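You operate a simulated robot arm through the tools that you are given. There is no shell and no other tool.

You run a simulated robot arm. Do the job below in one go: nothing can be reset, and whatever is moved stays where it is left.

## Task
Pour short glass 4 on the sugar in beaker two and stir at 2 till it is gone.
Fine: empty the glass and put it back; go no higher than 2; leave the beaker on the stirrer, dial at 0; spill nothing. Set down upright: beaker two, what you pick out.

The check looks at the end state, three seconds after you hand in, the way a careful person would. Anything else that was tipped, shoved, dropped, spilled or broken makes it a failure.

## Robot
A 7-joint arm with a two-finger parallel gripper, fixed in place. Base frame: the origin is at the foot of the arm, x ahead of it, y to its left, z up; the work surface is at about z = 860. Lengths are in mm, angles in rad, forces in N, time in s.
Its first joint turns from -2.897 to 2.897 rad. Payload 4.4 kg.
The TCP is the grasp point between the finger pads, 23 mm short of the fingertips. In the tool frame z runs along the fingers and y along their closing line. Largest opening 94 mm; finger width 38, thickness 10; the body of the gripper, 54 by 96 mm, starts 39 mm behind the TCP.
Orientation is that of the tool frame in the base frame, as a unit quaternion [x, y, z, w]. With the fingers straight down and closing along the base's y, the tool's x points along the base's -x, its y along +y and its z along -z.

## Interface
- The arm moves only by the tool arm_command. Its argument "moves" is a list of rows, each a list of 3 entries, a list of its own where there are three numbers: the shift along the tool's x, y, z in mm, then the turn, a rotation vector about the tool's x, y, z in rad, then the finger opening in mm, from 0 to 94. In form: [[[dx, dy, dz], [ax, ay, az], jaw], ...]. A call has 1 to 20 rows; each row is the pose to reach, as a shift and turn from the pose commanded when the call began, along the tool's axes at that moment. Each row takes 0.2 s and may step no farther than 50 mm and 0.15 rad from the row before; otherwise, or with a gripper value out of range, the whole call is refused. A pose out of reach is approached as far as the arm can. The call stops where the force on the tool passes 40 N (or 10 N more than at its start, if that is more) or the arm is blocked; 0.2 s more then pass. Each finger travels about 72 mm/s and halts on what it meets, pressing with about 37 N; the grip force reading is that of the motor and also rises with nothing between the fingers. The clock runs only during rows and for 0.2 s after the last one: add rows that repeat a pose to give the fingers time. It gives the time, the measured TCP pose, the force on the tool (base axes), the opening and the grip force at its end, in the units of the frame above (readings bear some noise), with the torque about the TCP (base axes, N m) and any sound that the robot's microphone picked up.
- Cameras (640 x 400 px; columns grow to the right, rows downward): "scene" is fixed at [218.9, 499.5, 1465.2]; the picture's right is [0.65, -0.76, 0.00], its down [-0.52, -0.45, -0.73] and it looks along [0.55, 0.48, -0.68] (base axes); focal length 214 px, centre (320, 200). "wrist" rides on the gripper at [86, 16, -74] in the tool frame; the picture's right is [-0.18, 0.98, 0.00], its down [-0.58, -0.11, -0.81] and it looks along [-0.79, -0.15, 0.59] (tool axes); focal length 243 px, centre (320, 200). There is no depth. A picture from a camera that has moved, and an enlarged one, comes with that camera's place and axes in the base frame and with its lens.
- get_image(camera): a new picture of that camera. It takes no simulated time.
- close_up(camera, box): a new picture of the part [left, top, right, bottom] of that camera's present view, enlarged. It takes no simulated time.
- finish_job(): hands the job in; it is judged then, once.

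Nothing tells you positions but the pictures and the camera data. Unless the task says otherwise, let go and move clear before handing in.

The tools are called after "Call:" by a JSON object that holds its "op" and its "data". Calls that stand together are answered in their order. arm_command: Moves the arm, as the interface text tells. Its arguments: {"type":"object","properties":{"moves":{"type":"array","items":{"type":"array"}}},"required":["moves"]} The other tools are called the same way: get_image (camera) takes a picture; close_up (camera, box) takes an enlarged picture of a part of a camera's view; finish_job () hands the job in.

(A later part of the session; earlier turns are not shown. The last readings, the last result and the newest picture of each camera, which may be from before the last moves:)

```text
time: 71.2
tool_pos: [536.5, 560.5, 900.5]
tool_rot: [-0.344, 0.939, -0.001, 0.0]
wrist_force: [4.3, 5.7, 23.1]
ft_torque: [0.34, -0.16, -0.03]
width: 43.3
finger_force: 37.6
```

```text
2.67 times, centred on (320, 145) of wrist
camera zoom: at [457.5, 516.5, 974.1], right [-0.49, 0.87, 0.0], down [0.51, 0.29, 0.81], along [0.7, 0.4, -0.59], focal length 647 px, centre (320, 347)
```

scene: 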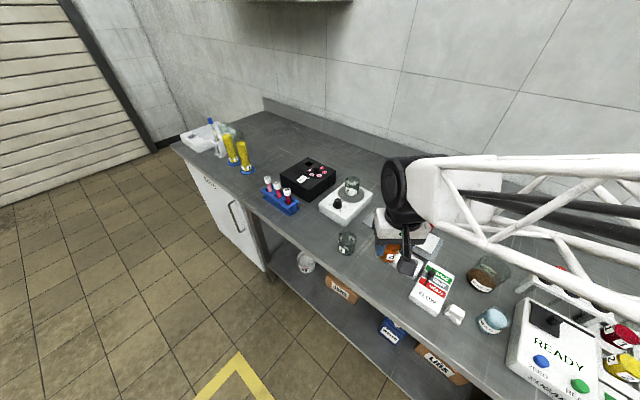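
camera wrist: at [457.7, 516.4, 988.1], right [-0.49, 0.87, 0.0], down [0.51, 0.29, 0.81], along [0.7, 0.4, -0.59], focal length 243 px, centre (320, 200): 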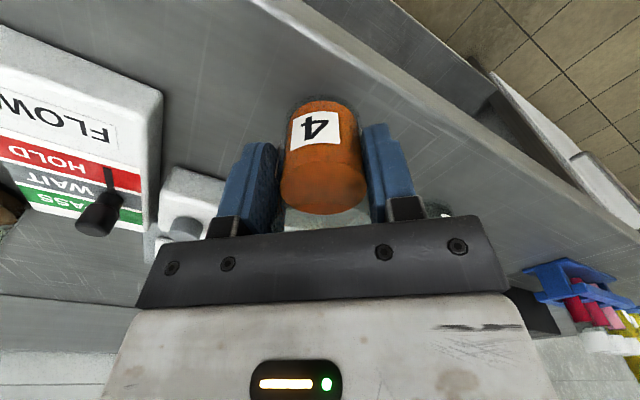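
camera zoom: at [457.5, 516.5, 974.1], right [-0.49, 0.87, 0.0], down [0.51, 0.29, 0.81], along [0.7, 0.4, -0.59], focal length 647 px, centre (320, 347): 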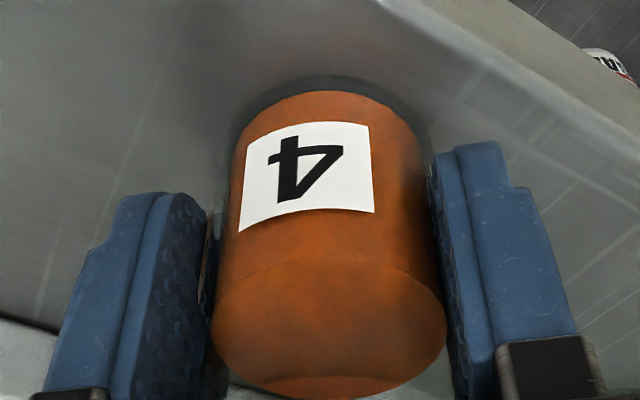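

The glass stands on the bench between the fingers. I'll open gradually to let it settle.

Call:
{"op": "arm_command", "data": {"moves": [[[0, 0, -0.3], [0, 0, 0], 43.6], [[0, 0, -0.5], [0, 0, 0], 44], [[0, 0, -0.5], [0, 0, 0], 44.6], [[0, 0, -0.5], [0, 0, 0], 46], [[0, 0, -0.5], [0, 0, 0], 50], [[0, 0, -0.5], [0, 0, 0], 58], [[0, 0, -0.5], [0, 0, 0], 70], [[0, 0, -0.5], [0, 0, 0], 84], [[0, 0, -0.5], [0, 0, 0], 90], [[0, 0, -0.5], [0, 0, 0], 90]]}}

Call:
{"op": "get_image", "data": {"camera": "wrist"}}

```text
time: 73.4
tool_pos: [536.5, 559.2, 900.3]
tool_rot: [-0.343, 0.939, -0.001, 0.0]
wrist_force: [0.7, -0.6, -0.9]
ft_torque: [0.02, 0.0, 0.01]
width: 90.3
finger_force: 0.0
```

```text
taken
camera wrist: at [458.2, 516.1, 974.7], right [-0.49, 0.87, 0.0], down [0.51, 0.29, 0.81], along [0.7, 0.4, -0.59], focal length 243 px, centre (320, 200)
```

wrist: 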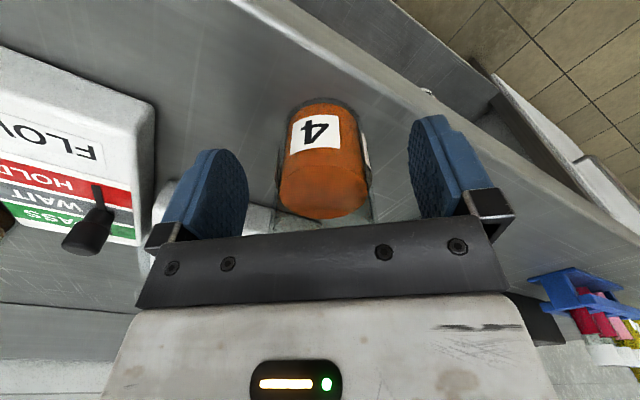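

The glass is released and stands upright on the bench. I'll rise clear and measure the glass from above.

Call:
{"op": "arm_command", "data": {"moves": [[[0, 0, -10], [0, 0, 0], 90], [[0, 0, -35], [0, 0, 0], 90], [[0, 0, -70], [0, 0, 0], 90], [[0, 0, -105], [0, 0, 0], 90], [[0, 0, -140], [0, 0, 0], 90], [[0, 0, -160], [0, 0, 0], 90], [[0, 0, -160], [0, 0, 0], 90]]}}

Call:
{"op": "get_image", "data": {"camera": "wrist"}}

Call:
{"op": "close_up", "data": {"camera": "wrist", "box": [260, 0, 400, 100]}}

Call:
{"op": "close_up", "data": {"camera": "scene", "box": [350, 230, 430, 290]}}

```text
time: 75.0
tool_pos: [535.4, 558.8, 1061.6]
tool_rot: [-0.343, 0.939, -0.001, 0.001]
wrist_force: [-0.5, -0.1, -0.7]
ft_torque: [-0.03, -0.01, -0.02]
width: 90.2
finger_force: 0.1
```

```text
taken
camera wrist: at [456.7, 515.1, 1135.7], right [-0.49, 0.87, 0.0], down [0.51, 0.29, 0.81], along [0.7, 0.4, -0.59], focal length 243 px, centre (320, 200)
```

wrist: 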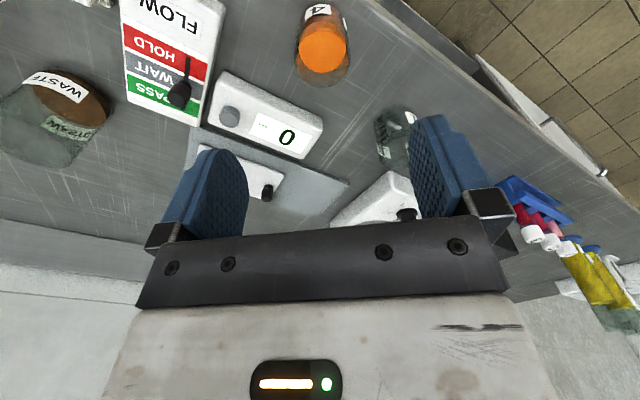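

```text
4.00 times, centred on (330, 50) of wrist
camera zoom: at [456.7, 515.1, 1135.7], right [-0.49, 0.87, 0.0], down [0.51, 0.29, 0.81], along [0.7, 0.4, -0.59], focal length 970 px, centre (280, 800)
```

zoom: 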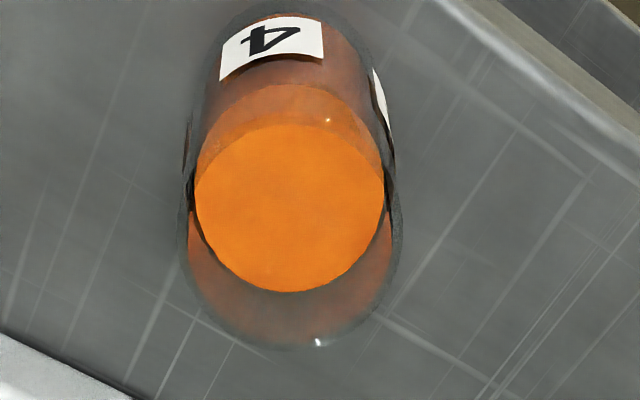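

```text
6.67 times, centred on (390, 260) of scene
camera zoom: at [218.9, 499.5, 1465.2], right [0.65, -0.76, 0.0], down [-0.52, -0.45, -0.73], along [0.55, 0.48, -0.68], focal length 1430 px, centre (-147, -200)
```

zoom: 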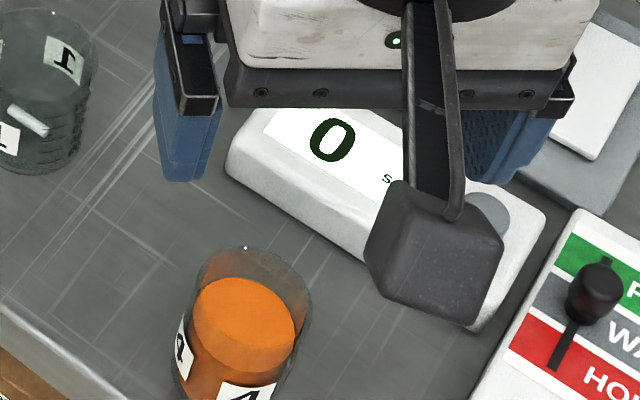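

The glass stands at about (536, 560.5) with its rim near z≈929 and liquid near z≈908. Now I'll tilt the hand nearly horizontal (75°), in free air in front of the bench.

Call:
{"op": "arm_command", "data": {"moves": [[[13.2, 0.1, 6.8], [0, -0.1454, 0], 94], [[26.4, 0.2, 13.7], [0, -0.2909, 0], 94], [[39.6, 0.3, 20.5], [0, -0.4363, 0], 94], [[52.8, 0.4, 27.4], [0, -0.5818, 0], 94], [[65.9, 0.5, 34.2], [0, -0.7272, 0], 94], [[79.1, 0.6, 41.1], [0, -0.8727, 0], 94], [[92.3, 0.7, 47.9], [0, -1.0181, 0], 94], [[105.5, 0.8, 54.8], [0, -1.1636, 0], 94], [[118.7, 0.9, 61.6], [0, -1.309, 0], 94], [[118.7, 0.9, 61.6], [0, -1.309, 0], 94]]}}

Call:
{"op": "get_image", "data": {"camera": "wrist"}}

Call:
{"op": "get_image", "data": {"camera": "scene"}}

```text
time: 76.7
tool_pos: [496.2, 542.6, 888.8]
tool_rot: [-0.325, 0.862, 0.116, 0.372]
wrist_force: [-4.0, -3.3, 8.5]
ft_torque: [-0.38, -0.16, -0.21]
width: 94.2
finger_force: 0.0
stopped in row 8: the force on the tool passed its limit at 853 N (the readings are from after the stop); the commanded pose is now the measured one
```

```text
taken
camera wrist: at [397.4, 480.3, 875.8], right [-0.54, 0.84, 0.09], down [-0.09, -0.17, 0.98], along [0.84, 0.52, 0.16], focal length 243 px, centre (320, 200)
```

wrist: 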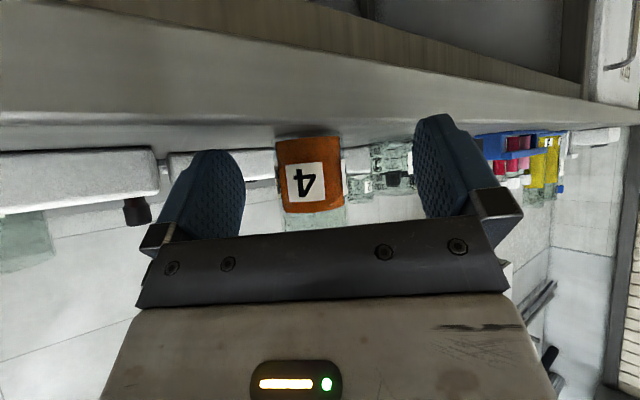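

```text
taken
```

scene: 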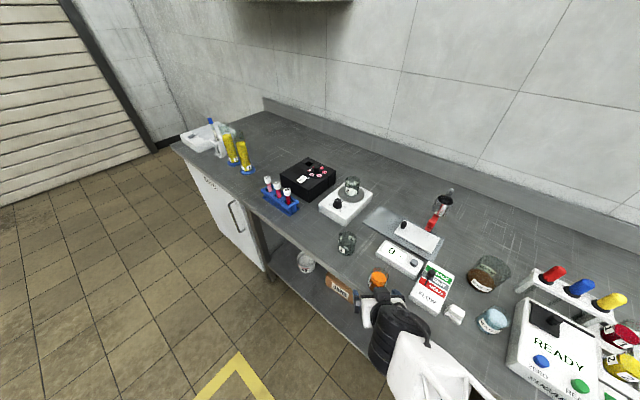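

The arm couldn't hold that pose this close in. It sagged, and a fingertip hit the bench edge before the motion stopped. I'll check that glass 4 is undisturbed before moving away.

Call:
{"op": "close_up", "data": {"camera": "scene", "box": [340, 250, 440, 330]}}

Call:
{"op": "close_up", "data": {"camera": "wrist", "box": [140, 90, 460, 260]}}

```text
5.00 times, centred on (390, 290) of scene
camera zoom: at [218.9, 499.5, 1465.2], right [0.65, -0.76, 0.0], down [-0.52, -0.45, -0.73], along [0.55, 0.48, -0.68], focal length 1072 px, centre (-30, -250)
```

zoom: 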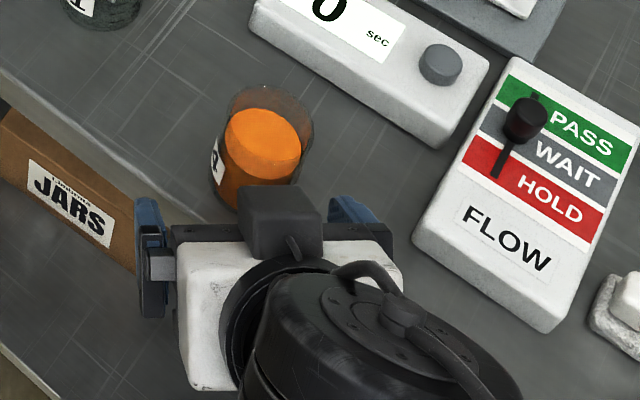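

```text
2.00 times, centred on (300, 175) of wrist
camera zoom: at [397.4, 480.3, 875.8], right [-0.54, 0.84, 0.09], down [-0.09, -0.17, 0.98], along [0.84, 0.52, 0.16], focal length 485 px, centre (360, 250)
```

zoom: 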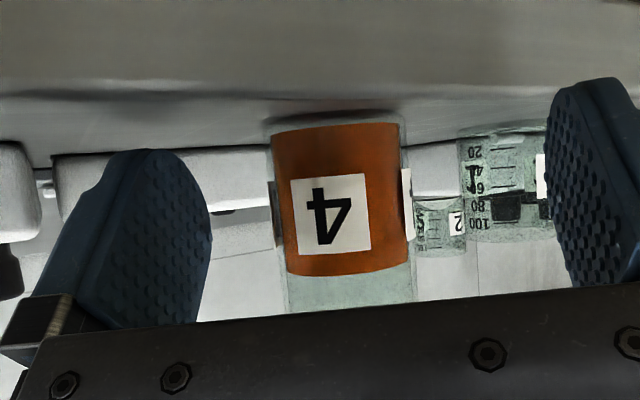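

Glass 4 is upright with all its liquid, and nothing else looks moved. I'll raise the hand straight up away from the bench edge in small steps.

Call:
{"op": "arm_command", "data": {"moves": [[[-7.2, -0.4, -7], [0, 0, 0], 94], [[-21.5, -1.3, -20.9], [0, 0, 0], 94], [[-35.8, -2.1, -34.9], [0, 0, 0], 94], [[-35.8, -2.1, -34.9], [0, 0, 0], 94]]}}

Call:
{"op": "get_image", "data": {"camera": "scene"}}

```text
time: 77.7
tool_pos: [495.8, 542.5, 936.5]
tool_rot: [-0.324, 0.862, 0.116, 0.371]
wrist_force: [-0.4, 0.3, -0.4]
ft_torque: [-0.01, 0.0, -0.01]
width: 93.9
finger_force: 0.2
```

```text
taken
```

scene: 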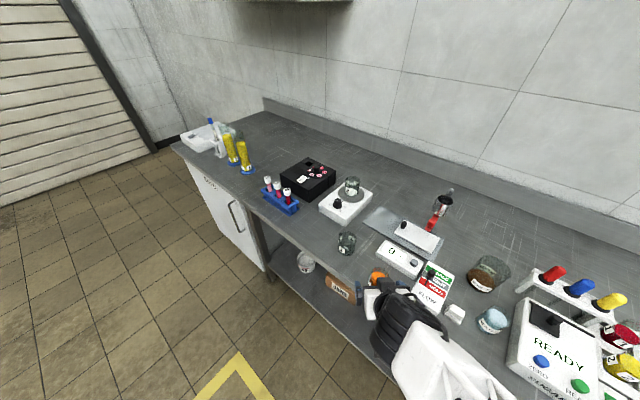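

The arm is free of the bench. The wrist apparently can't point horizontally this close in, so I'll test it farther out near the front edge at y≈800–850. I'll stay high and go in small steps, checking the pose each time.

Call:
{"op": "arm_command", "data": {"moves": [[[-26, -1.5, -25.6], [0, 0, 0], 94], [[-52, -3, -51], [0, 0, 0], 94], [[-78.8, -4.6, -76.7], [0, 0, 0], 94], [[-99, 32.4, -58], [0, 0, 0], 94], [[-119.3, 69.4, -39.5], [0, 0, 0], 94], [[-139.6, 106.3, -20.8], [0, 0, 0], 94], [[-159.8, 143.3, -2.2], [0, 0, 0], 94], [[-180.1, 180.3, 16.4], [0, 0, 0], 94], [[-180.1, 180.3, 16.4], [0, 0, 0], 94]]}}

```text
time: 79.7
tool_pos: [481.4, 772.9, 1045.9]
tool_rot: [-0.324, 0.862, 0.118, 0.372]
wrist_force: [0.2, 0.0, 0.8]
ft_torque: [0.04, 0.03, -0.02]
width: 93.9
finger_force: 0.1
```

The pose is held well there. Now I'll increase the tilt in small steps and check each result.

Call:
{"op": "arm_command", "data": {"moves": [[[0, 0, 0], [0, -0.07, 0], 94], [[0, 0, 0], [0, -0.14, 0], 94], [[0, 0, 0], [0, -0.14, 0], 94]]}}

Call:
{"op": "arm_command", "data": {"moves": [[[0, 0, 0], [0, -0.07, 0], 94], [[0, 0, 0], [0, -0.14, 0], 94], [[0, 0, 0], [0, -0.14, 0], 94]]}}

```text
time: 80.5
tool_pos: [482.4, 772.9, 1046.0]
tool_rot: [-0.315, 0.834, 0.139, 0.432]
wrist_force: [-0.5, 0.5, -0.5]
ft_torque: [0.0, 0.01, 0.0]
width: 94.0
finger_force: 0.1
```

```text
time: 81.3
tool_pos: [480.6, 771.8, 1046.2]
tool_rot: [-0.306, 0.801, 0.162, 0.488]
wrist_force: [-0.8, -0.4, -0.6]
ft_torque: [0.02, 0.02, -0.01]
width: 93.8
finger_force: 0.0
```

Tilt is at 1.08 rad and holding. I'll continue toward 1.31.

Call:
{"op": "arm_command", "data": {"moves": [[[0, 0, 0], [0, -0.06, 0], 94], [[0, 0, 0], [0, -0.12, 0], 94], [[0, 0, 0], [0, -0.12, 0], 94]]}}

Call:
{"op": "arm_command", "data": {"moves": [[[0, 0, 0], [0, -0.05, 0], 94], [[0, 0, 0], [0, -0.1, 0], 94], [[0, 0, 0], [0, -0.1, 0], 94]]}}

Call:
{"op": "get_image", "data": {"camera": "scene"}}

```text
time: 82.1
tool_pos: [480.9, 771.9, 1046.0]
tool_rot: [-0.294, 0.771, 0.179, 0.536]
wrist_force: [-0.3, 0.3, -0.7]
ft_torque: [-0.05, 0.01, 0.01]
width: 94.4
finger_force: 0.0
```

```text
time: 82.9
tool_pos: [479.7, 771.4, 1047.6]
tool_rot: [-0.286, 0.743, 0.194, 0.573]
wrist_force: [0.4, -0.5, -0.3]
ft_torque: [0.04, 0.01, 0.01]
width: 94.2
finger_force: 0.1
```

```text
taken
```

scene: 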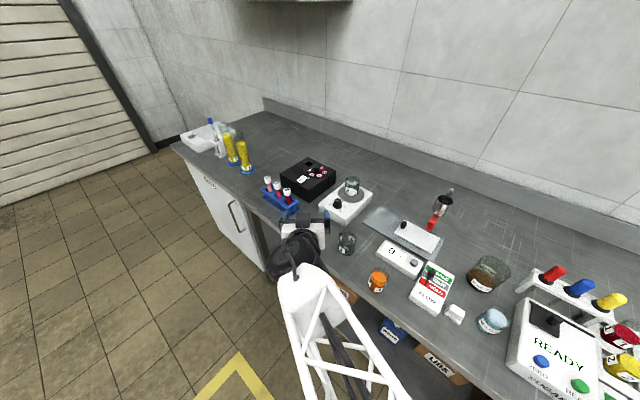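

The 1.30 rad tilt holds at r≈910. Now I'll back off in front of the bench and test it at low height, also removing a small roll.

Call:
{"op": "arm_command", "data": {"moves": [[[8.7, 0.2, -31.5], [0, 0, 0.02], 94], [[17.4, 0.4, -62.9], [0, 0, 0.041], 94], [[52, 2, -53], [0, 0, 0.041], 94], [[87, 3.2, -43.6], [0, 0, 0.041], 94], [[87, 3.2, -43.6], [0, 0, 0.041], 94]]}}

Call:
{"op": "get_image", "data": {"camera": "scene"}}

```text
time: 84.1
tool_pos: [432.6, 730.3, 976.3]
tool_rot: [-0.27, 0.749, 0.205, 0.57]
wrist_force: [-1.2, -0.1, -0.1]
ft_torque: [0.02, 0.0, 0.02]
width: 93.8
finger_force: 0.1
```

```text
taken
```

scene: 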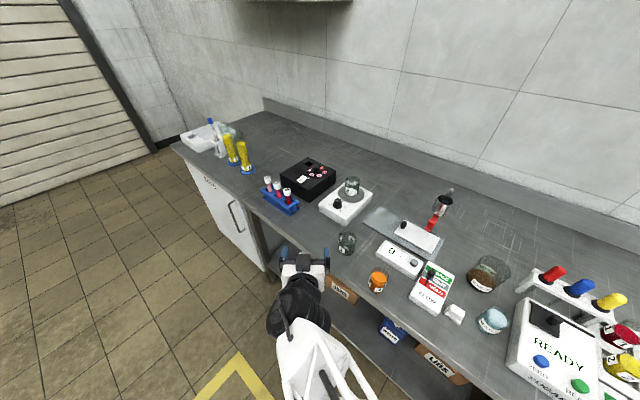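

Still holding at z≈976. I'll lower to about z=900, still in front of the bench, to check the low pose.

Call:
{"op": "arm_command", "data": {"moves": [[[19.3, 0, 5.4], [0, 0, 0], 94], [[38.6, 0, 10.7], [0, 0, 0], 94], [[57.9, 0, 16.1], [0, 0, 0], 94], [[73.3, 0, 20.4], [0, 0, 0], 94], [[73.3, 0, 20.4], [0, 0, 0], 94]]}}

Call:
{"op": "get_image", "data": {"camera": "wrist"}}

```text
time: 85.3
tool_pos: [430.8, 728.6, 899.7]
tool_rot: [-0.271, 0.749, 0.206, 0.569]
wrist_force: [-0.2, 0.0, -0.8]
ft_torque: [0.03, 0.02, -0.01]
width: 94.2
finger_force: 0.0
```

```text
taken
camera wrist: at [345.3, 681.2, 835.6], right [-0.59, 0.79, 0.18], down [-0.41, -0.48, 0.78], along [0.7, 0.39, 0.61], focal length 243 px, centre (320, 200)
```

wrist: 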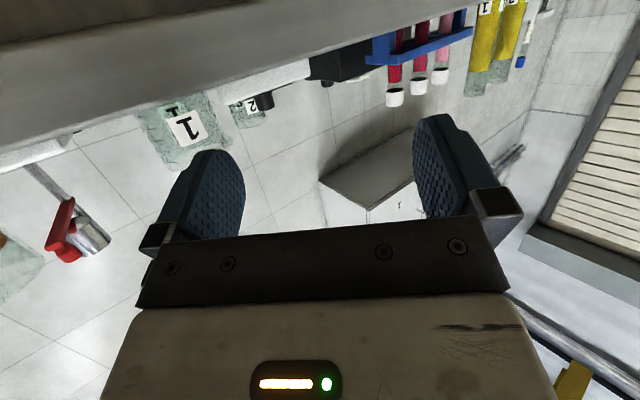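

The near-horizontal pose holds at (431, 729, 900), so re-gripping near (533, 805) will work. I'll go back with a 0.3 rad tilt to fetch the glass from (536, 560) and relocate it there.

Call:
{"op": "arm_command", "data": {"moves": [[[-40, 0, -11], [0, 0, 0], 94], [[-82, 0, -23], [0, 0, 0], 94], [[-125.4, 0, -34.8], [0, 0, 0], 94], [[-125.8, -24.6, -38.3], [0, 0.125, 0], 94], [[-126.1, -49.2, -41.8], [0, 0.25, 0], 94], [[-126.5, -73.7, -45.3], [0, 0.375, 0], 94], [[-126.9, -98.3, -48.8], [0, 0.5, 0], 94], [[-127.2, -122.9, -52.2], [0, 0.625, 0], 94], [[-127.6, -147.5, -55.7], [0, 0.75, 0], 94], [[-127.9, -172, -59.2], [0, 0.875, 0], 94], [[-128.3, -196.6, -62.7], [0, 1.0, 0], 94], [[-128.3, -196.6, -62.7], [0, 1.0, 0], 94]]}}

Call:
{"op": "get_image", "data": {"camera": "wrist"}}

Call:
{"op": "get_image", "data": {"camera": "scene"}}

```text
time: 87.9
tool_pos: [537.5, 560.5, 1041.7]
tool_rot: [-0.335, 0.93, 0.05, 0.141]
wrist_force: [-0.1, -0.5, 0.4]
ft_torque: [0.0, -0.01, 0.01]
width: 94.1
finger_force: 0.1
```

```text
taken
camera wrist: at [444.2, 505.9, 1085.5], right [-0.49, 0.87, 0.05], down [0.32, 0.12, 0.94], along [0.81, 0.48, -0.33], focal length 243 px, centre (320, 200)
```

wrist: 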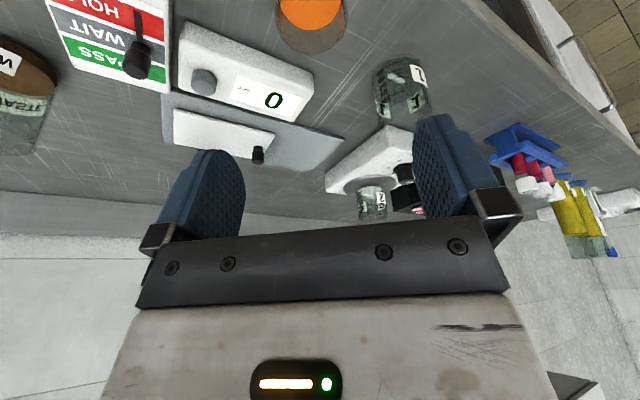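

```text
taken
```

scene: 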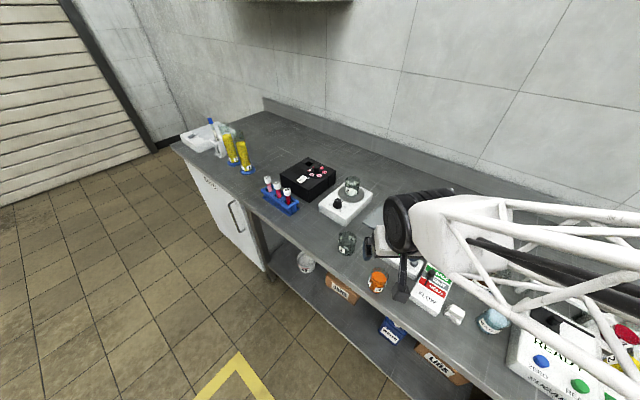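

The gripper is above glass 4 with a 0.3 rad tilt and aligned. I'll lower around it.

Call:
{"op": "arm_command", "data": {"moves": [[[10.4, 0, 33], [0, 0, 0], 90], [[20.8, 0, 66], [0, 0, 0], 86], [[30.8, 0, 97], [0, 0, 0], 86], [[38, 0, 120], [0, 0, 0], 86], [[41.5, 0, 131.5], [0, 0, 0], 86], [[41.5, 0, 131.5], [0, 0, 0], 86]]}}

Call:
{"op": "get_image", "data": {"camera": "wrist"}}

```text
time: 89.3
tool_pos: [536.0, 562.0, 900.5]
tool_rot: [-0.335, 0.93, 0.051, 0.141]
wrist_force: [-1.7, -0.7, 0.9]
ft_torque: [-0.04, 0.0, 0.03]
width: 86.0
finger_force: 0.1
```

```text
taken
camera wrist: at [443.5, 507.0, 944.9], right [-0.49, 0.87, 0.05], down [0.31, 0.12, 0.94], along [0.81, 0.48, -0.33], focal length 243 px, centre (320, 200)
```

wrist: 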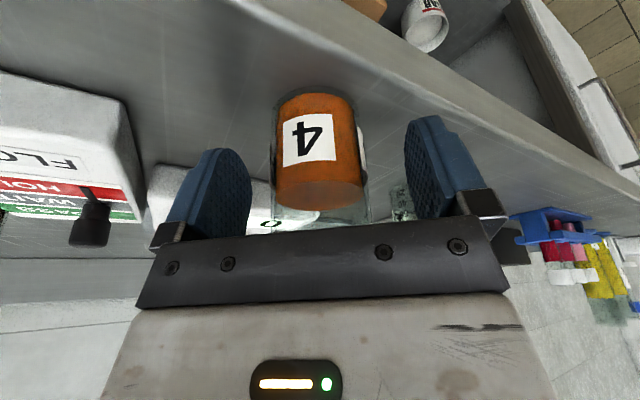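

Glass 4 is centred between the fingers. I'll close on it, then lift slightly and check.

Call:
{"op": "arm_command", "data": {"moves": [[[0, 0, 0], [0, 0, 0], 70], [[0, 0, 0], [0, 0, 0], 56], [[0, 0, 0], [0, 0, 0], 46], [[0, 0, 0], [0, 0, 0], 36], [[0, 0, 0], [0, 0, 0], 36]]}}

Call:
{"op": "arm_command", "data": {"moves": [[[-0.9, 0, -2.9], [0, 0, 0], 36], [[-2.7, 0, -8.6], [0, 0, 0], 36], [[-5.3, 0, -17.2], [0, 0, 0], 36], [[-8.9, 0, -28.7], [0, 0, 0], 36], [[-12.9, 0, -41.6], [0, 0, 0], 36], [[-17, 0, -55], [0, 0, 0], 36], [[-20.5, 0, -66], [0, 0, 0], 36], [[-23, 0, -74], [0, 0, 0], 36], [[-24, 0, -77.5], [0, 0, 0], 36], [[-24, 0, -77.5], [0, 0, 0], 36]]}}

Call:
{"op": "get_image", "data": {"camera": "wrist"}}

```text
time: 90.5
tool_pos: [537.4, 561.0, 899.9]
tool_rot: [-0.336, 0.93, 0.051, 0.14]
wrist_force: [-1.1, 0.1, 0.6]
ft_torque: [0.01, -0.03, 0.02]
width: 43.5
finger_force: 37.0
```

```text
time: 92.7
tool_pos: [536.2, 560.7, 982.9]
tool_rot: [-0.336, 0.93, 0.051, 0.141]
wrist_force: [0.0, 0.0, -0.6]
ft_torque: [0.0, 0.01, 0.0]
width: 43.2
finger_force: 37.2
```

```text
taken
camera wrist: at [443.4, 506.4, 1027.5], right [-0.49, 0.87, 0.05], down [0.31, 0.12, 0.94], along [0.81, 0.48, -0.33], focal length 243 px, centre (320, 200)
```

wrist: 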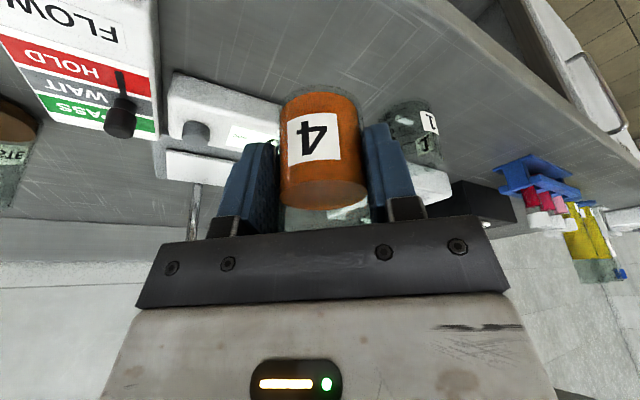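

Glass 4 is lifted securely. I'll raise it a bit more to clear beaker 1 and carry it to above (533, 805).

Call:
{"op": "arm_command", "data": {"moves": [[[-2, 0, -6.5], [0, 0, 0], 36], [[-5.5, 0, -17.8], [0, 0, 0], 36], [[-8.5, 0, -27.6], [0, 0, 0], 36], [[-10.3, 0, -33.4], [0, 0, 0], 36], [[-12.1, 2.3, -32.9], [0, 0, 0], 36], [[-16.9, 8.6, -31.4], [0, 0, 0], 36], [[-24.6, 18.6, -29], [0, 0, 0], 36], [[-35.4, 32.7, -25.6], [0, 0, 0], 36], [[-49.1, 50.6, -21.4], [0, 0, 0], 36], [[-65.3, 71.7, -16.4], [0, 0, 0], 36], [[-83.3, 95.1, -10.8], [0, 0, 0], 36], [[-101.3, 118.5, -5.2], [0, 0, 0], 36], [[-117.5, 139.6, -0.2], [0, 0, 0], 36], [[-131.2, 157.5, 4], [0, 0, 0], 36], [[-142, 171.6, 7.4], [0, 0, 0], 36], [[-149.7, 181.6, 9.8], [0, 0, 0], 36], [[-154.5, 187.9, 11.3], [0, 0, 0], 36], [[-156.3, 190.2, 11.8], [0, 0, 0], 36], [[-156.3, 190.2, 11.8], [0, 0, 0], 36]]}}

Call:
{"op": "get_image", "data": {"camera": "wrist"}}

Call:
{"op": "get_image", "data": {"camera": "scene"}}

```text
time: 96.7
tool_pos: [532.0, 806.9, 1016.8]
tool_rot: [-0.336, 0.93, 0.052, 0.141]
wrist_force: [0.0, -0.3, -1.4]
ft_torque: [-0.03, 0.0, 0.01]
width: 43.6
finger_force: 37.1
```

```text
taken
camera wrist: at [439.3, 751.0, 1062.3], right [-0.49, 0.87, 0.05], down [0.31, 0.12, 0.94], along [0.81, 0.48, -0.33], focal length 243 px, centre (320, 200)
```

wrist: 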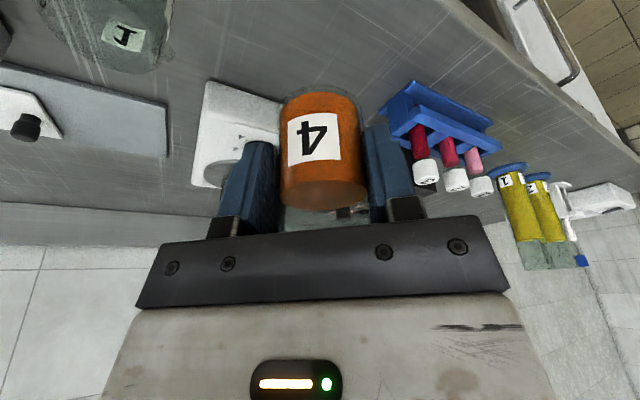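

```text
taken
```

scene: 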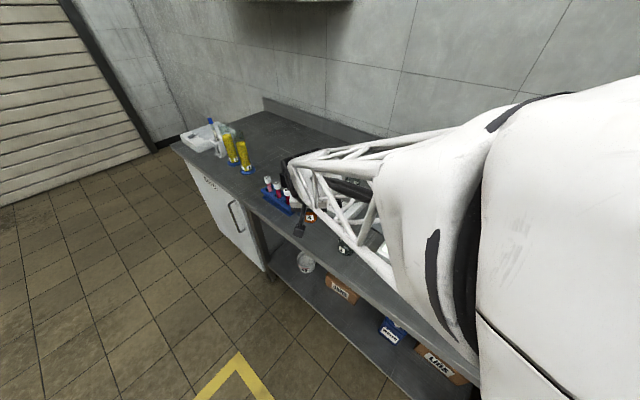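

The glass is above the new spot at (532, 807). I'll lower it to just above the bench.

Call:
{"op": "arm_command", "data": {"moves": [[[0.9, 0, 2.9], [0, 0, 0], 36], [[2.7, 0, 8.6], [0, 0, 0], 36], [[5.6, 0, 18], [0, 0, 0], 36], [[9.5, 0, 30.5], [0, 0, 0], 36], [[14, 0, 45], [0, 0, 0], 36], [[18.7, 0, 60.5], [0, 0, 0], 36], [[23.3, 0, 75.5], [0, 0, 0], 36], [[27.2, 0, 88], [0, 0, 0], 36], [[30.2, 0, 97.5], [0, 0, 0], 36], [[32, 0, 103.5], [0, 0, 0], 36], [[32.6, 0, 105.3], [0, 0, 0], 36], [[32.6, 0, 105.3], [0, 0, 0], 36]]}}

Call:
{"op": "get_image", "data": {"camera": "wrist"}}

```text
time: 99.3
tool_pos: [531.6, 805.7, 906.4]
tool_rot: [-0.336, 0.93, 0.051, 0.141]
wrist_force: [-0.2, -0.1, -1.2]
ft_torque: [0.0, 0.03, -0.01]
width: 43.3
finger_force: 36.9
```

```text
taken
camera wrist: at [439.2, 751.1, 951.4], right [-0.49, 0.87, 0.05], down [0.31, 0.12, 0.94], along [0.81, 0.48, -0.33], focal length 243 px, centre (320, 200)
```

wrist: 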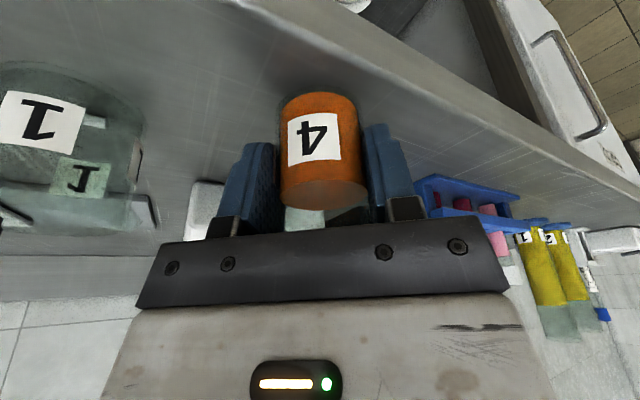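

About 5 mm remain to the bench. I'll step down carefully, one call at a time.

Call:
{"op": "arm_command", "data": {"moves": [[[0.45, 0, 1.4], [0, 0, 0], 36], [[0.9, 0, 2.9], [0, 0, 0], 36], [[1.2, 0, 3.8], [0, 0, 0], 36], [[1.2, 0, 3.8], [0, 0, 0], 36]]}}

```text
time: 100.3
tool_pos: [531.9, 805.3, 902.6]
tool_rot: [-0.336, 0.93, 0.051, 0.14]
wrist_force: [0.6, -0.2, -1.5]
ft_torque: [0.03, -0.01, -0.01]
width: 43.4
finger_force: 37.2
```

No contact yet at z≈902. I'll go another 1.5 mm.

Call:
{"op": "arm_command", "data": {"moves": [[[0.15, 0, 0.5], [0, 0, 0], 36], [[0.3, 0, 1], [0, 0, 0], 36], [[0.45, 0, 1.45], [0, 0, 0], 36], [[0.45, 0, 1.45], [0, 0, 0], 36]]}}

```text
time: 101.3
tool_pos: [530.6, 805.4, 900.8]
tool_rot: [-0.335, 0.93, 0.05, 0.141]
wrist_force: [-0.1, -0.2, -1.7]
ft_torque: [-0.03, -0.01, 0.0]
width: 43.6
finger_force: 37.3
```

Still hanging at z≈901. I'll go another 1 mm.

Call:
{"op": "arm_command", "data": {"moves": [[[0.15, 0, 0.5], [0, 0, 0], 36], [[0.3, 0, 1], [0, 0, 0], 36], [[0.3, 0, 1], [0, 0, 0], 36]]}}

```text
time: 102.1
tool_pos: [531.3, 807.0, 900.7]
tool_rot: [-0.336, 0.93, 0.051, 0.141]
wrist_force: [-0.1, 0.0, -1.6]
ft_torque: [0.02, 0.02, -0.02]
width: 43.3
finger_force: 36.9
```

No contact shows in the force yet, so I'll go another 1 mm.

Call:
{"op": "arm_command", "data": {"moves": [[[0.15, 0, 0.5], [0, 0, 0], 36], [[0.3, 0, 1], [0, 0, 0], 36], [[0.3, 0, 1], [0, 0, 0], 36]]}}

```text
time: 102.9
tool_pos: [531.5, 805.5, 899.9]
tool_rot: [-0.336, 0.93, 0.051, 0.141]
wrist_force: [-1.4, -0.4, 7.3]
ft_torque: [-0.05, 0.13, -0.01]
width: 43.4
finger_force: 36.8
```

Contact is made with a light force. I'll release gradually.

Call:
{"op": "arm_command", "data": {"moves": [[[0, 0, 0], [0, 0, 0], 43.6], [[0, 0, 0], [0, 0, 0], 44], [[0, 0, 0], [0, 0, 0], 44.6], [[0, 0, 0], [0, 0, 0], 46], [[0, 0, 0], [0, 0, 0], 50], [[0, 0, 0], [0, 0, 0], 58], [[0, 0, 0], [0, 0, 0], 70], [[0, 0, 0], [0, 0, 0], 82], [[0, 0, 0], [0, 0, 0], 86], [[0, 0, 0], [0, 0, 0], 86]]}}

Call:
{"op": "get_image", "data": {"camera": "wrist"}}

```text
time: 105.1
tool_pos: [531.8, 803.8, 899.1]
tool_rot: [-0.335, 0.93, 0.05, 0.14]
wrist_force: [0.1, 0.3, -0.1]
ft_torque: [0.0, 0.02, 0.04]
width: 86.1
finger_force: 0.0
```

```text
taken
camera wrist: at [439.3, 750.6, 944.3], right [-0.49, 0.87, 0.05], down [0.31, 0.12, 0.94], along [0.81, 0.48, -0.33], focal length 243 px, centre (320, 200)
```

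wrist: 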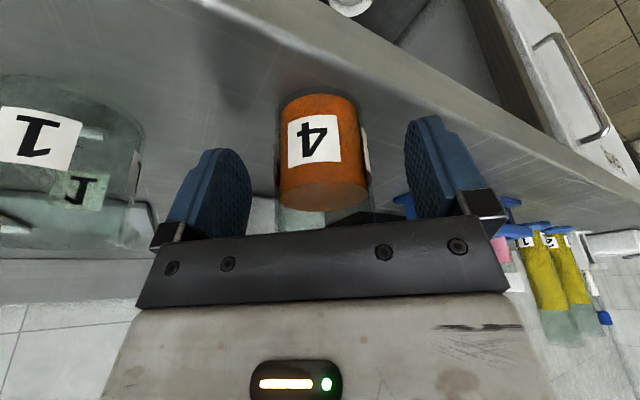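

The glass is released and upright at (532, 805). I'll tilt the open hand in place about the glass (the fingers stay on either side) toward horizontal, in two checked stages.

Call:
{"op": "arm_command", "data": {"moves": [[[0, 0, 0], [0, -0.1, 0], 86], [[0, 0, 0], [0, -0.2, 0], 86], [[0, 0, 0], [0, -0.3, 0], 86], [[0, 0, 0], [0, -0.4, 0], 86], [[0, 0, 0], [0, -0.4, 0], 86]]}}

Call:
{"op": "get_image", "data": {"camera": "wrist"}}

```text
time: 106.3
tool_pos: [531.5, 805.0, 899.3]
tool_rot: [-0.32, 0.883, 0.117, 0.322]
wrist_force: [0.7, 0.2, 0.4]
ft_torque: [-0.03, 0.01, -0.02]
width: 86.0
finger_force: 0.0
```

```text
taken
camera wrist: at [431.8, 744.4, 899.6], right [-0.52, 0.85, 0.12], down [0.01, -0.13, 0.99], along [0.85, 0.52, 0.06], focal length 243 px, centre (320, 200)
```

wrist: 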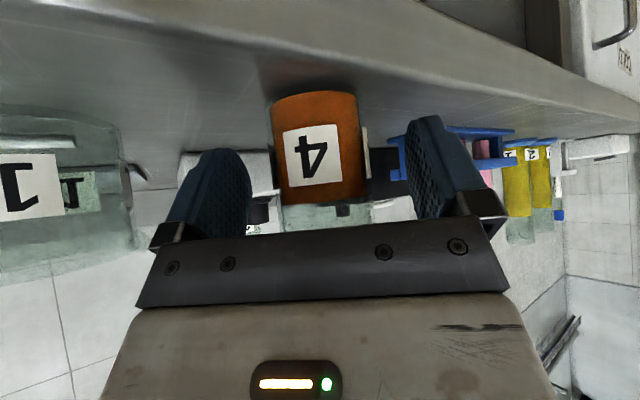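

The pose is accurate and the glass is untouched. I'll continue tilting to 1.0, then 1.3 rad.

Call:
{"op": "arm_command", "data": {"moves": [[[0, 0, 0], [0, -0.1, 0], 86], [[0, 0, 0], [0, -0.2, 0], 86], [[0, 0, 0], [0, -0.3, 0], 86], [[0, 0, 0], [0, -0.3, 0], 86]]}}

Call:
{"op": "get_image", "data": {"camera": "wrist"}}

Call:
{"op": "get_image", "data": {"camera": "scene"}}

```text
time: 107.3
tool_pos: [531.8, 805.6, 900.1]
tool_rot: [-0.299, 0.825, 0.163, 0.451]
wrist_force: [0.6, 0.3, -1.1]
ft_torque: [-0.02, -0.03, -0.01]
width: 86.2
finger_force: 0.1
```

```text
taken
camera wrist: at [435.6, 747.2, 865.8], right [-0.55, 0.82, 0.15], down [-0.21, -0.32, 0.92], along [0.81, 0.48, 0.35], focal length 243 px, centre (320, 200)
```

wrist: 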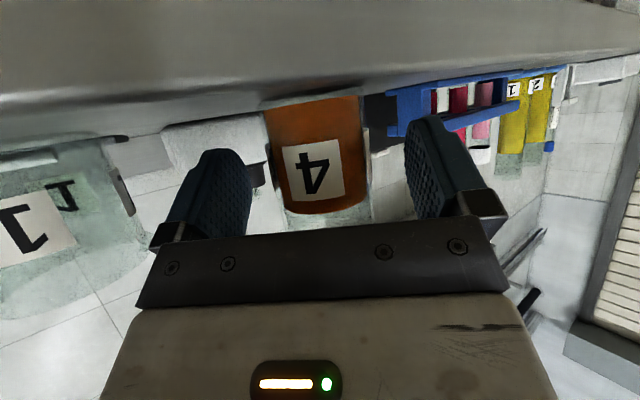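

```text
taken
```

scene: 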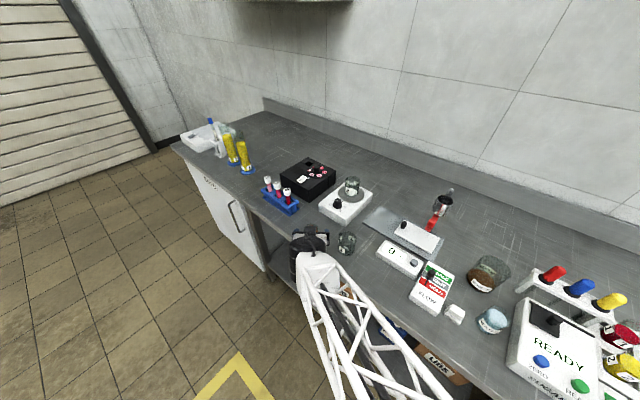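

Tilt is at 1.0 rad, with the glass undisturbed and everything clear. I'll do the final stage to 1.3 rad.

Call:
{"op": "arm_command", "data": {"moves": [[[0, 0, 0], [0, -0.08, 0], 86], [[0, 0, 0], [0, -0.16, 0], 86], [[0, 0, 0], [0, -0.16, 0], 86]]}}

Call:
{"op": "arm_command", "data": {"moves": [[[0, 0, 0], [0, -0.07, 0], 86], [[0, 0, 0], [0, -0.14, 0], 86], [[0, 0, 0], [0, -0.14, 0], 86]]}}

Call:
{"op": "get_image", "data": {"camera": "wrist"}}

```text
time: 108.1
tool_pos: [530.5, 804.5, 899.9]
tool_rot: [-0.285, 0.787, 0.187, 0.515]
wrist_force: [0.6, 1.1, -0.3]
ft_torque: [0.0, 0.01, -0.01]
width: 85.9
finger_force: 0.0
```

```text
time: 108.9
tool_pos: [533.1, 804.9, 898.9]
tool_rot: [-0.271, 0.749, 0.206, 0.569]
wrist_force: [-0.4, -0.4, 0.3]
ft_torque: [-0.01, 0.02, -0.01]
width: 86.4
finger_force: 0.1
```

```text
taken
camera wrist: at [447.0, 756.8, 835.5], right [-0.59, 0.79, 0.18], down [-0.41, -0.48, 0.78], along [0.7, 0.39, 0.61], focal length 243 px, centre (320, 200)
```

wrist: 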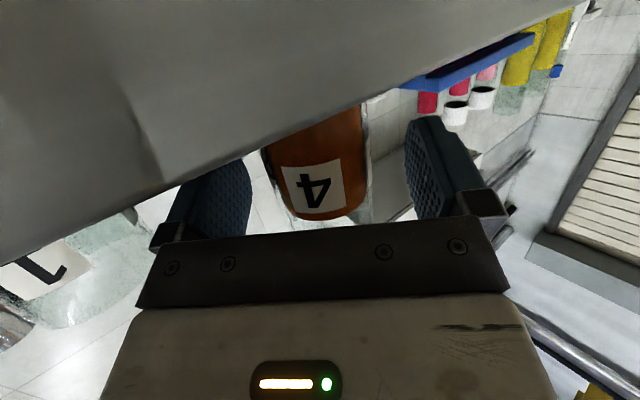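

The hand is at 1.30 rad tilt around the glass. I'll lower 6 mm for a lower grip and close on it.

Call:
{"op": "arm_command", "data": {"moves": [[[2.9, 0, 0.8], [0, 0, 0], 86], [[5.8, 0, 1.6], [0, 0, 0], 86], [[5.8, 0, 1.6], [0, 0, 0], 72], [[5.8, 0, 1.6], [0, 0, 0], 58], [[5.8, 0, 1.6], [0, 0, 0], 46], [[5.8, 0, 1.6], [0, 0, 0], 36], [[5.8, 0, 1.6], [0, 0, 0], 36]]}}

Call:
{"op": "get_image", "data": {"camera": "wrist"}}

Call:
{"op": "get_image", "data": {"camera": "scene"}}

```text
time: 110.5
tool_pos: [531.7, 805.3, 892.5]
tool_rot: [-0.27, 0.749, 0.205, 0.569]
wrist_force: [0.9, 0.1, 0.5]
ft_torque: [0.02, -0.01, 0.0]
width: 43.2
finger_force: 37.2
```

```text
taken
camera wrist: at [446.6, 756.6, 828.7], right [-0.59, 0.79, 0.18], down [-0.41, -0.48, 0.78], along [0.7, 0.39, 0.61], focal length 243 px, centre (320, 200)
```

wrist: 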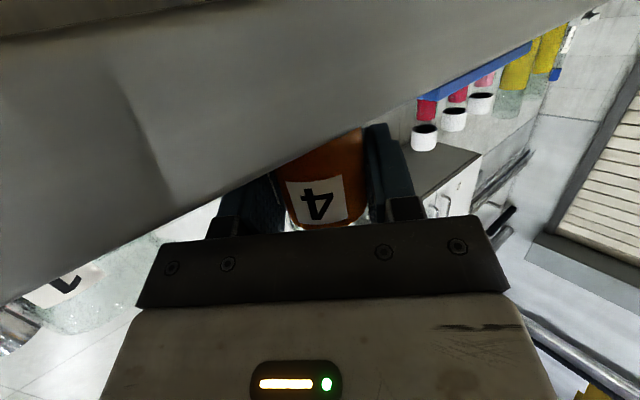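

```text
taken
```

scene: 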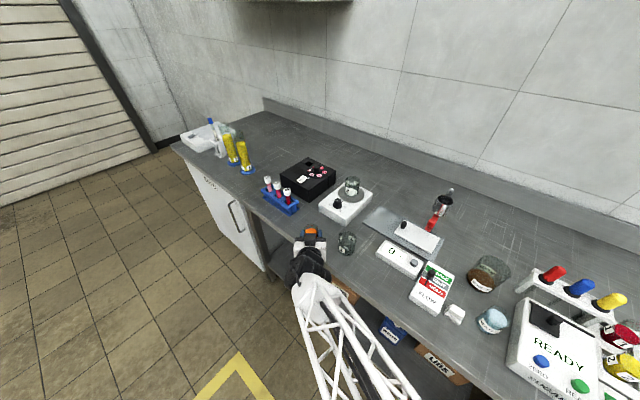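

The glass is gripped almost horizontally. I'll lift it smoothly straight up to carrying height.

Call:
{"op": "arm_command", "data": {"moves": [[[-2.9, 0, -0.8], [0, 0, 0], 36], [[-8.7, 0, -2.4], [0, 0, 0], 36], [[-17.3, 0, -4.8], [0, 0, 0], 36], [[-28.9, 0, -8], [0, 0, 0], 36], [[-43.4, 0, -12], [0, 0, 0], 36], [[-59.7, 0, -16.6], [0, 0, 0], 36], [[-77.1, 0, -21.4], [0, 0, 0], 36], [[-94.4, 0, -26.2], [0, 0, 0], 36], [[-111.8, 0, -31], [0, 0, 0], 36], [[-127.2, 0, -35.3], [0, 0, 0], 36], [[-140.7, 0, -39.1], [0, 0, 0], 36], [[-151.3, 0, -42], [0, 0, 0], 36], [[-158, 0, -43.9], [0, 0, 0], 36], [[-160.9, 0, -44.7], [0, 0, 0], 36], [[-160.9, 0, -44.7], [0, 0, 0], 36]]}}

Call:
{"op": "get_image", "data": {"camera": "scene"}}

Call:
{"op": "get_image", "data": {"camera": "wrist"}}

```text
time: 113.7
tool_pos: [530.3, 804.9, 1061.1]
tool_rot: [-0.271, 0.749, 0.206, 0.569]
wrist_force: [0.4, -0.3, -0.8]
ft_torque: [-0.01, -0.02, 0.03]
width: 43.2
finger_force: 36.7
```

```text
taken
```

scene: 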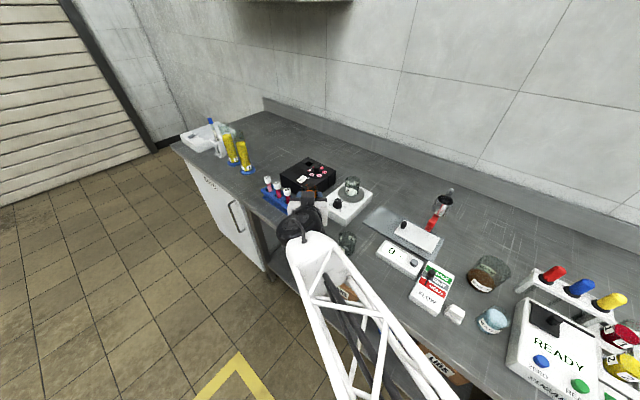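

```text
taken
camera wrist: at [445.7, 756.1, 996.3], right [-0.59, 0.79, 0.18], down [-0.41, -0.48, 0.78], along [0.7, 0.39, 0.6], focal length 243 px, centre (320, 200)
```

wrist: 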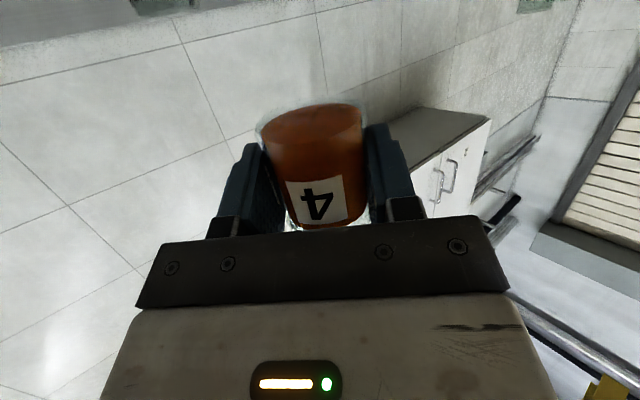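

The glass is level and clear at z≈1061. I'll carry it toward the stirrer in two smooth stages, checking the pose in between.

Call:
{"op": "arm_command", "data": {"moves": [[[-0.7, -1.3, 2.7], [0, 0, 0], 36], [[-2.4, -4.2, 8.8], [0, 0, 0], 36], [[-5.1, -8.8, 18.4], [0, 0, 0], 36], [[-8.5, -14.7, 30.7], [0, 0, 0], 36], [[-12.4, -21.4, 44.7], [0, 0, 0], 36], [[-16.3, -28.1, 58.8], [0, 0, 0], 36], [[-20, -34.4, 72], [0, 0, 0], 36], [[-23.1, -39.9, 83.4], [0, 0, 0], 36], [[-25.4, -43.7, 91.4], [0, 0, 0], 36], [[-26.6, -45.8, 95.7], [0, 0, 0], 36], [[-27.3, -47.1, 98.4], [0, 0, 0], 36]]}}

Call:
{"op": "arm_command", "data": {"moves": [[[-0.7, -1.3, 2.7], [0, 0, 0], 36], [[-2.4, -4.2, 8.8], [0, 0, 0], 36], [[-5.1, -8.8, 18.4], [0, 0, 0], 36], [[-8.5, -14.7, 30.7], [0, 0, 0], 36], [[-12.4, -21.4, 44.7], [0, 0, 0], 36], [[-16.3, -28.1, 58.8], [0, 0, 0], 36], [[-20, -34.4, 72], [0, 0, 0], 36], [[-23.1, -39.9, 83.4], [0, 0, 0], 36], [[-25.4, -43.7, 91.4], [0, 0, 0], 36], [[-26.6, -45.8, 95.7], [0, 0, 0], 36], [[-27.3, -47.1, 98.4], [0, 0, 0], 36]]}}

Call:
{"op": "close_up", "data": {"camera": "scene", "box": [280, 140, 420, 240]}}

Call:
{"op": "get_image", "data": {"camera": "wrist"}}

```text
time: 116.1
tool_pos: [641.2, 834.2, 1060.7]
tool_rot: [-0.27, 0.749, 0.205, 0.57]
wrist_force: [0.0, -1.0, -2.4]
ft_torque: [0.05, 0.01, -0.02]
width: 43.3
finger_force: 36.8
```

```text
time: 118.5
tool_pos: [749.3, 864.2, 1060.7]
tool_rot: [-0.27, 0.749, 0.205, 0.569]
wrist_force: [-0.5, 0.1, -1.2]
ft_torque: [0.0, 0.01, 0.03]
width: 43.4
finger_force: 36.6
```

```text
4.00 times, centred on (350, 190) of scene
camera zoom: at [218.9, 499.5, 1465.2], right [0.65, -0.76, 0.0], down [-0.52, -0.45, -0.73], along [0.55, 0.48, -0.68], focal length 858 px, centre (200, 240)
```

zoom: 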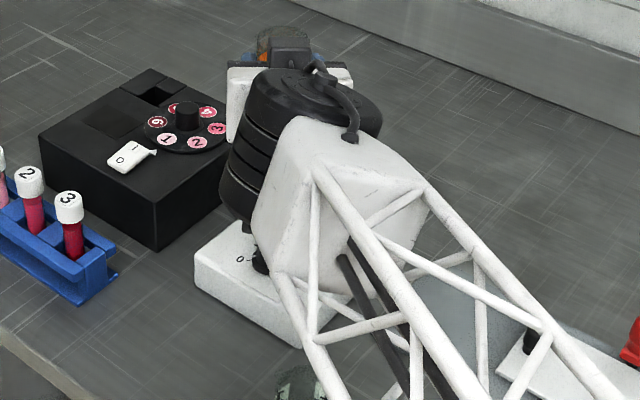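

```text
taken
camera wrist: at [664.5, 814.6, 995.8], right [-0.59, 0.79, 0.18], down [-0.41, -0.48, 0.78], along [0.7, 0.39, 0.6], focal length 243 px, centre (320, 200)
```

wrist: 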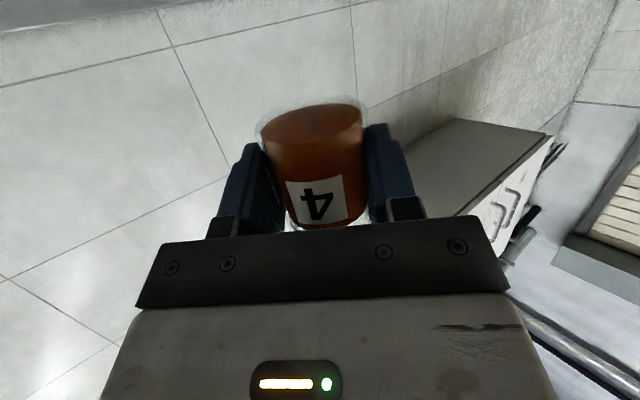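

The glass is beside the beaker at (749, 864), with about 55 mm between axes, and level. I'll start rolling it toward the beaker by 30° (no flow yet) while still high.

Call:
{"op": "arm_command", "data": {"moves": [[[0, 0, 0], [-0.0134, 0, 0.0482], 36], [[0, 0, 0], [-0.0348, 0, 0.1253], 36], [[0, 0, 0], [-0.0589, 0, 0.212], 36], [[0, 0, 0], [-0.0856, 0, 0.3084], 36], [[0, 0, 0], [-0.1097, 0, 0.3951], 36], [[0, 0, 0], [-0.1284, 0, 0.4625], 36], [[0, 0, 0], [-0.1401, 0, 0.5045], 36], [[0, 0, 0], [-0.1401, 0, 0.5045], 36]]}}

Call:
{"op": "get_image", "data": {"camera": "wrist"}}

Call:
{"op": "get_image", "data": {"camera": "scene"}}

```text
time: 120.3
tool_pos: [749.6, 862.1, 1061.1]
tool_rot: [-0.113, 0.777, 0.393, 0.479]
wrist_force: [0.5, 0.2, -1.6]
ft_torque: [-0.02, 0.0, 0.01]
width: 43.4
finger_force: 36.3
```

```text
taken
camera wrist: at [645.2, 837.0, 1012.6], right [-0.45, 0.62, 0.65], down [-0.17, -0.77, 0.62], along [0.88, 0.17, 0.45], focal length 243 px, centre (320, 200)
```

wrist: 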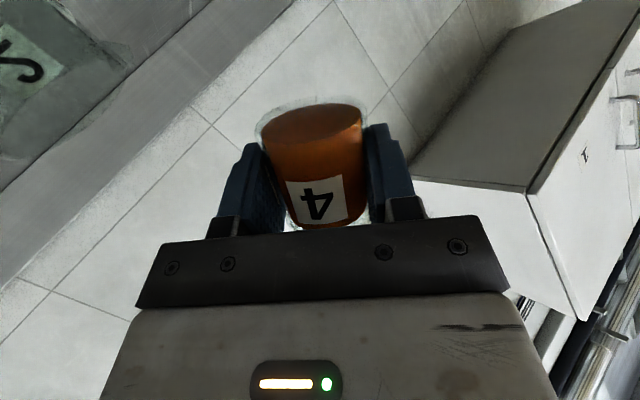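

```text
taken
```

scene: 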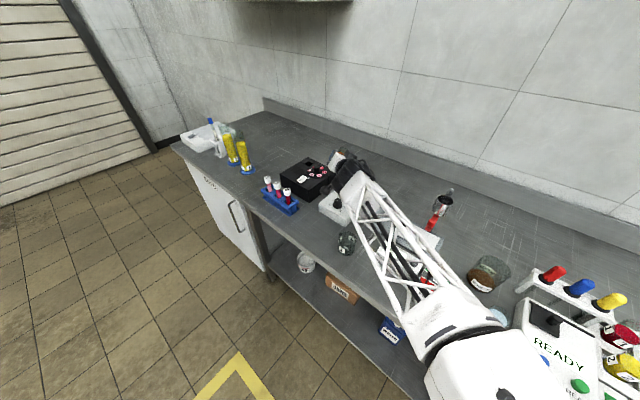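

The roll works and the beaker is visible at the camera's upper left, right where I expect it. I'll lower to pouring height while rolling on to 40°.

Call:
{"op": "arm_command", "data": {"moves": [[[4.1, -2.5, 1.1], [-0.0047, 0, 0.0168], 36], [[12.3, -7.4, 3.4], [-0.014, 0, 0.0505], 36], [[22.5, -13.5, 6.3], [-0.0257, 0, 0.0925], 36], [[32.7, -19.6, 9.1], [-0.0373, 0, 0.1345], 36], [[40.9, -24.5, 11.4], [-0.0467, 0, 0.1681], 36], [[40.9, -24.5, 11.4], [-0.0467, 0, 0.1681], 36]]}}

Call:
{"op": "get_image", "data": {"camera": "wrist"}}

Call:
{"op": "close_up", "data": {"camera": "scene", "box": [300, 130, 400, 230]}}

```text
time: 121.7
tool_pos: [758.7, 878.0, 1016.1]
tool_rot: [-0.057, 0.777, 0.444, 0.442]
wrist_force: [0.5, 0.9, -1.6]
ft_torque: [0.03, 0.03, 0.04]
width: 43.0
finger_force: 37.1
out of reach, approached as far as the arm can: row 3, 4, 5, 6
```

```text
taken
camera wrist: at [650.0, 858.9, 978.3], right [-0.36, 0.53, 0.76], down [-0.11, -0.84, 0.53], along [0.93, 0.11, 0.36], focal length 243 px, centre (320, 200)
```

wrist: 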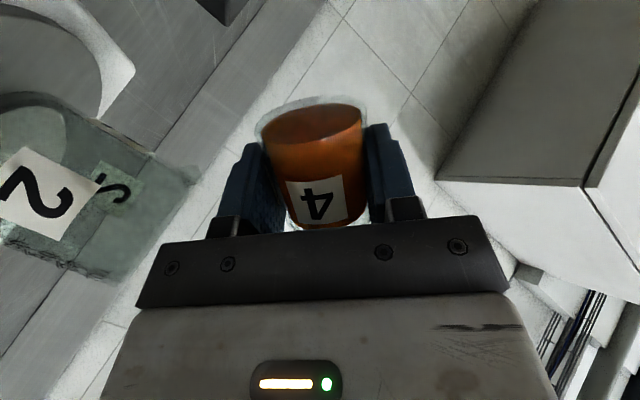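

```text
4.00 times, centred on (350, 180) of scene
camera zoom: at [218.9, 499.5, 1465.2], right [0.65, -0.76, 0.0], down [-0.52, -0.45, -0.73], along [0.55, 0.48, -0.68], focal length 858 px, centre (200, 280)
```

zoom: 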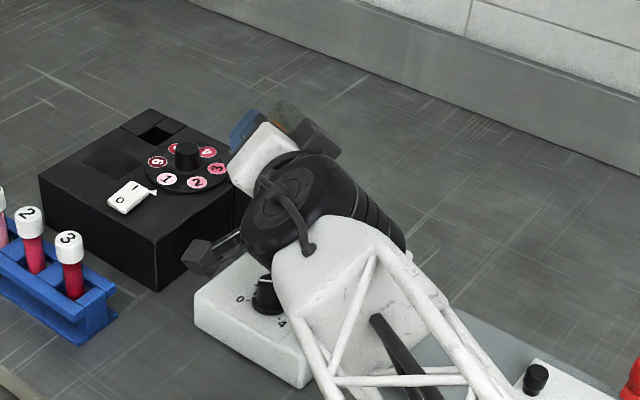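

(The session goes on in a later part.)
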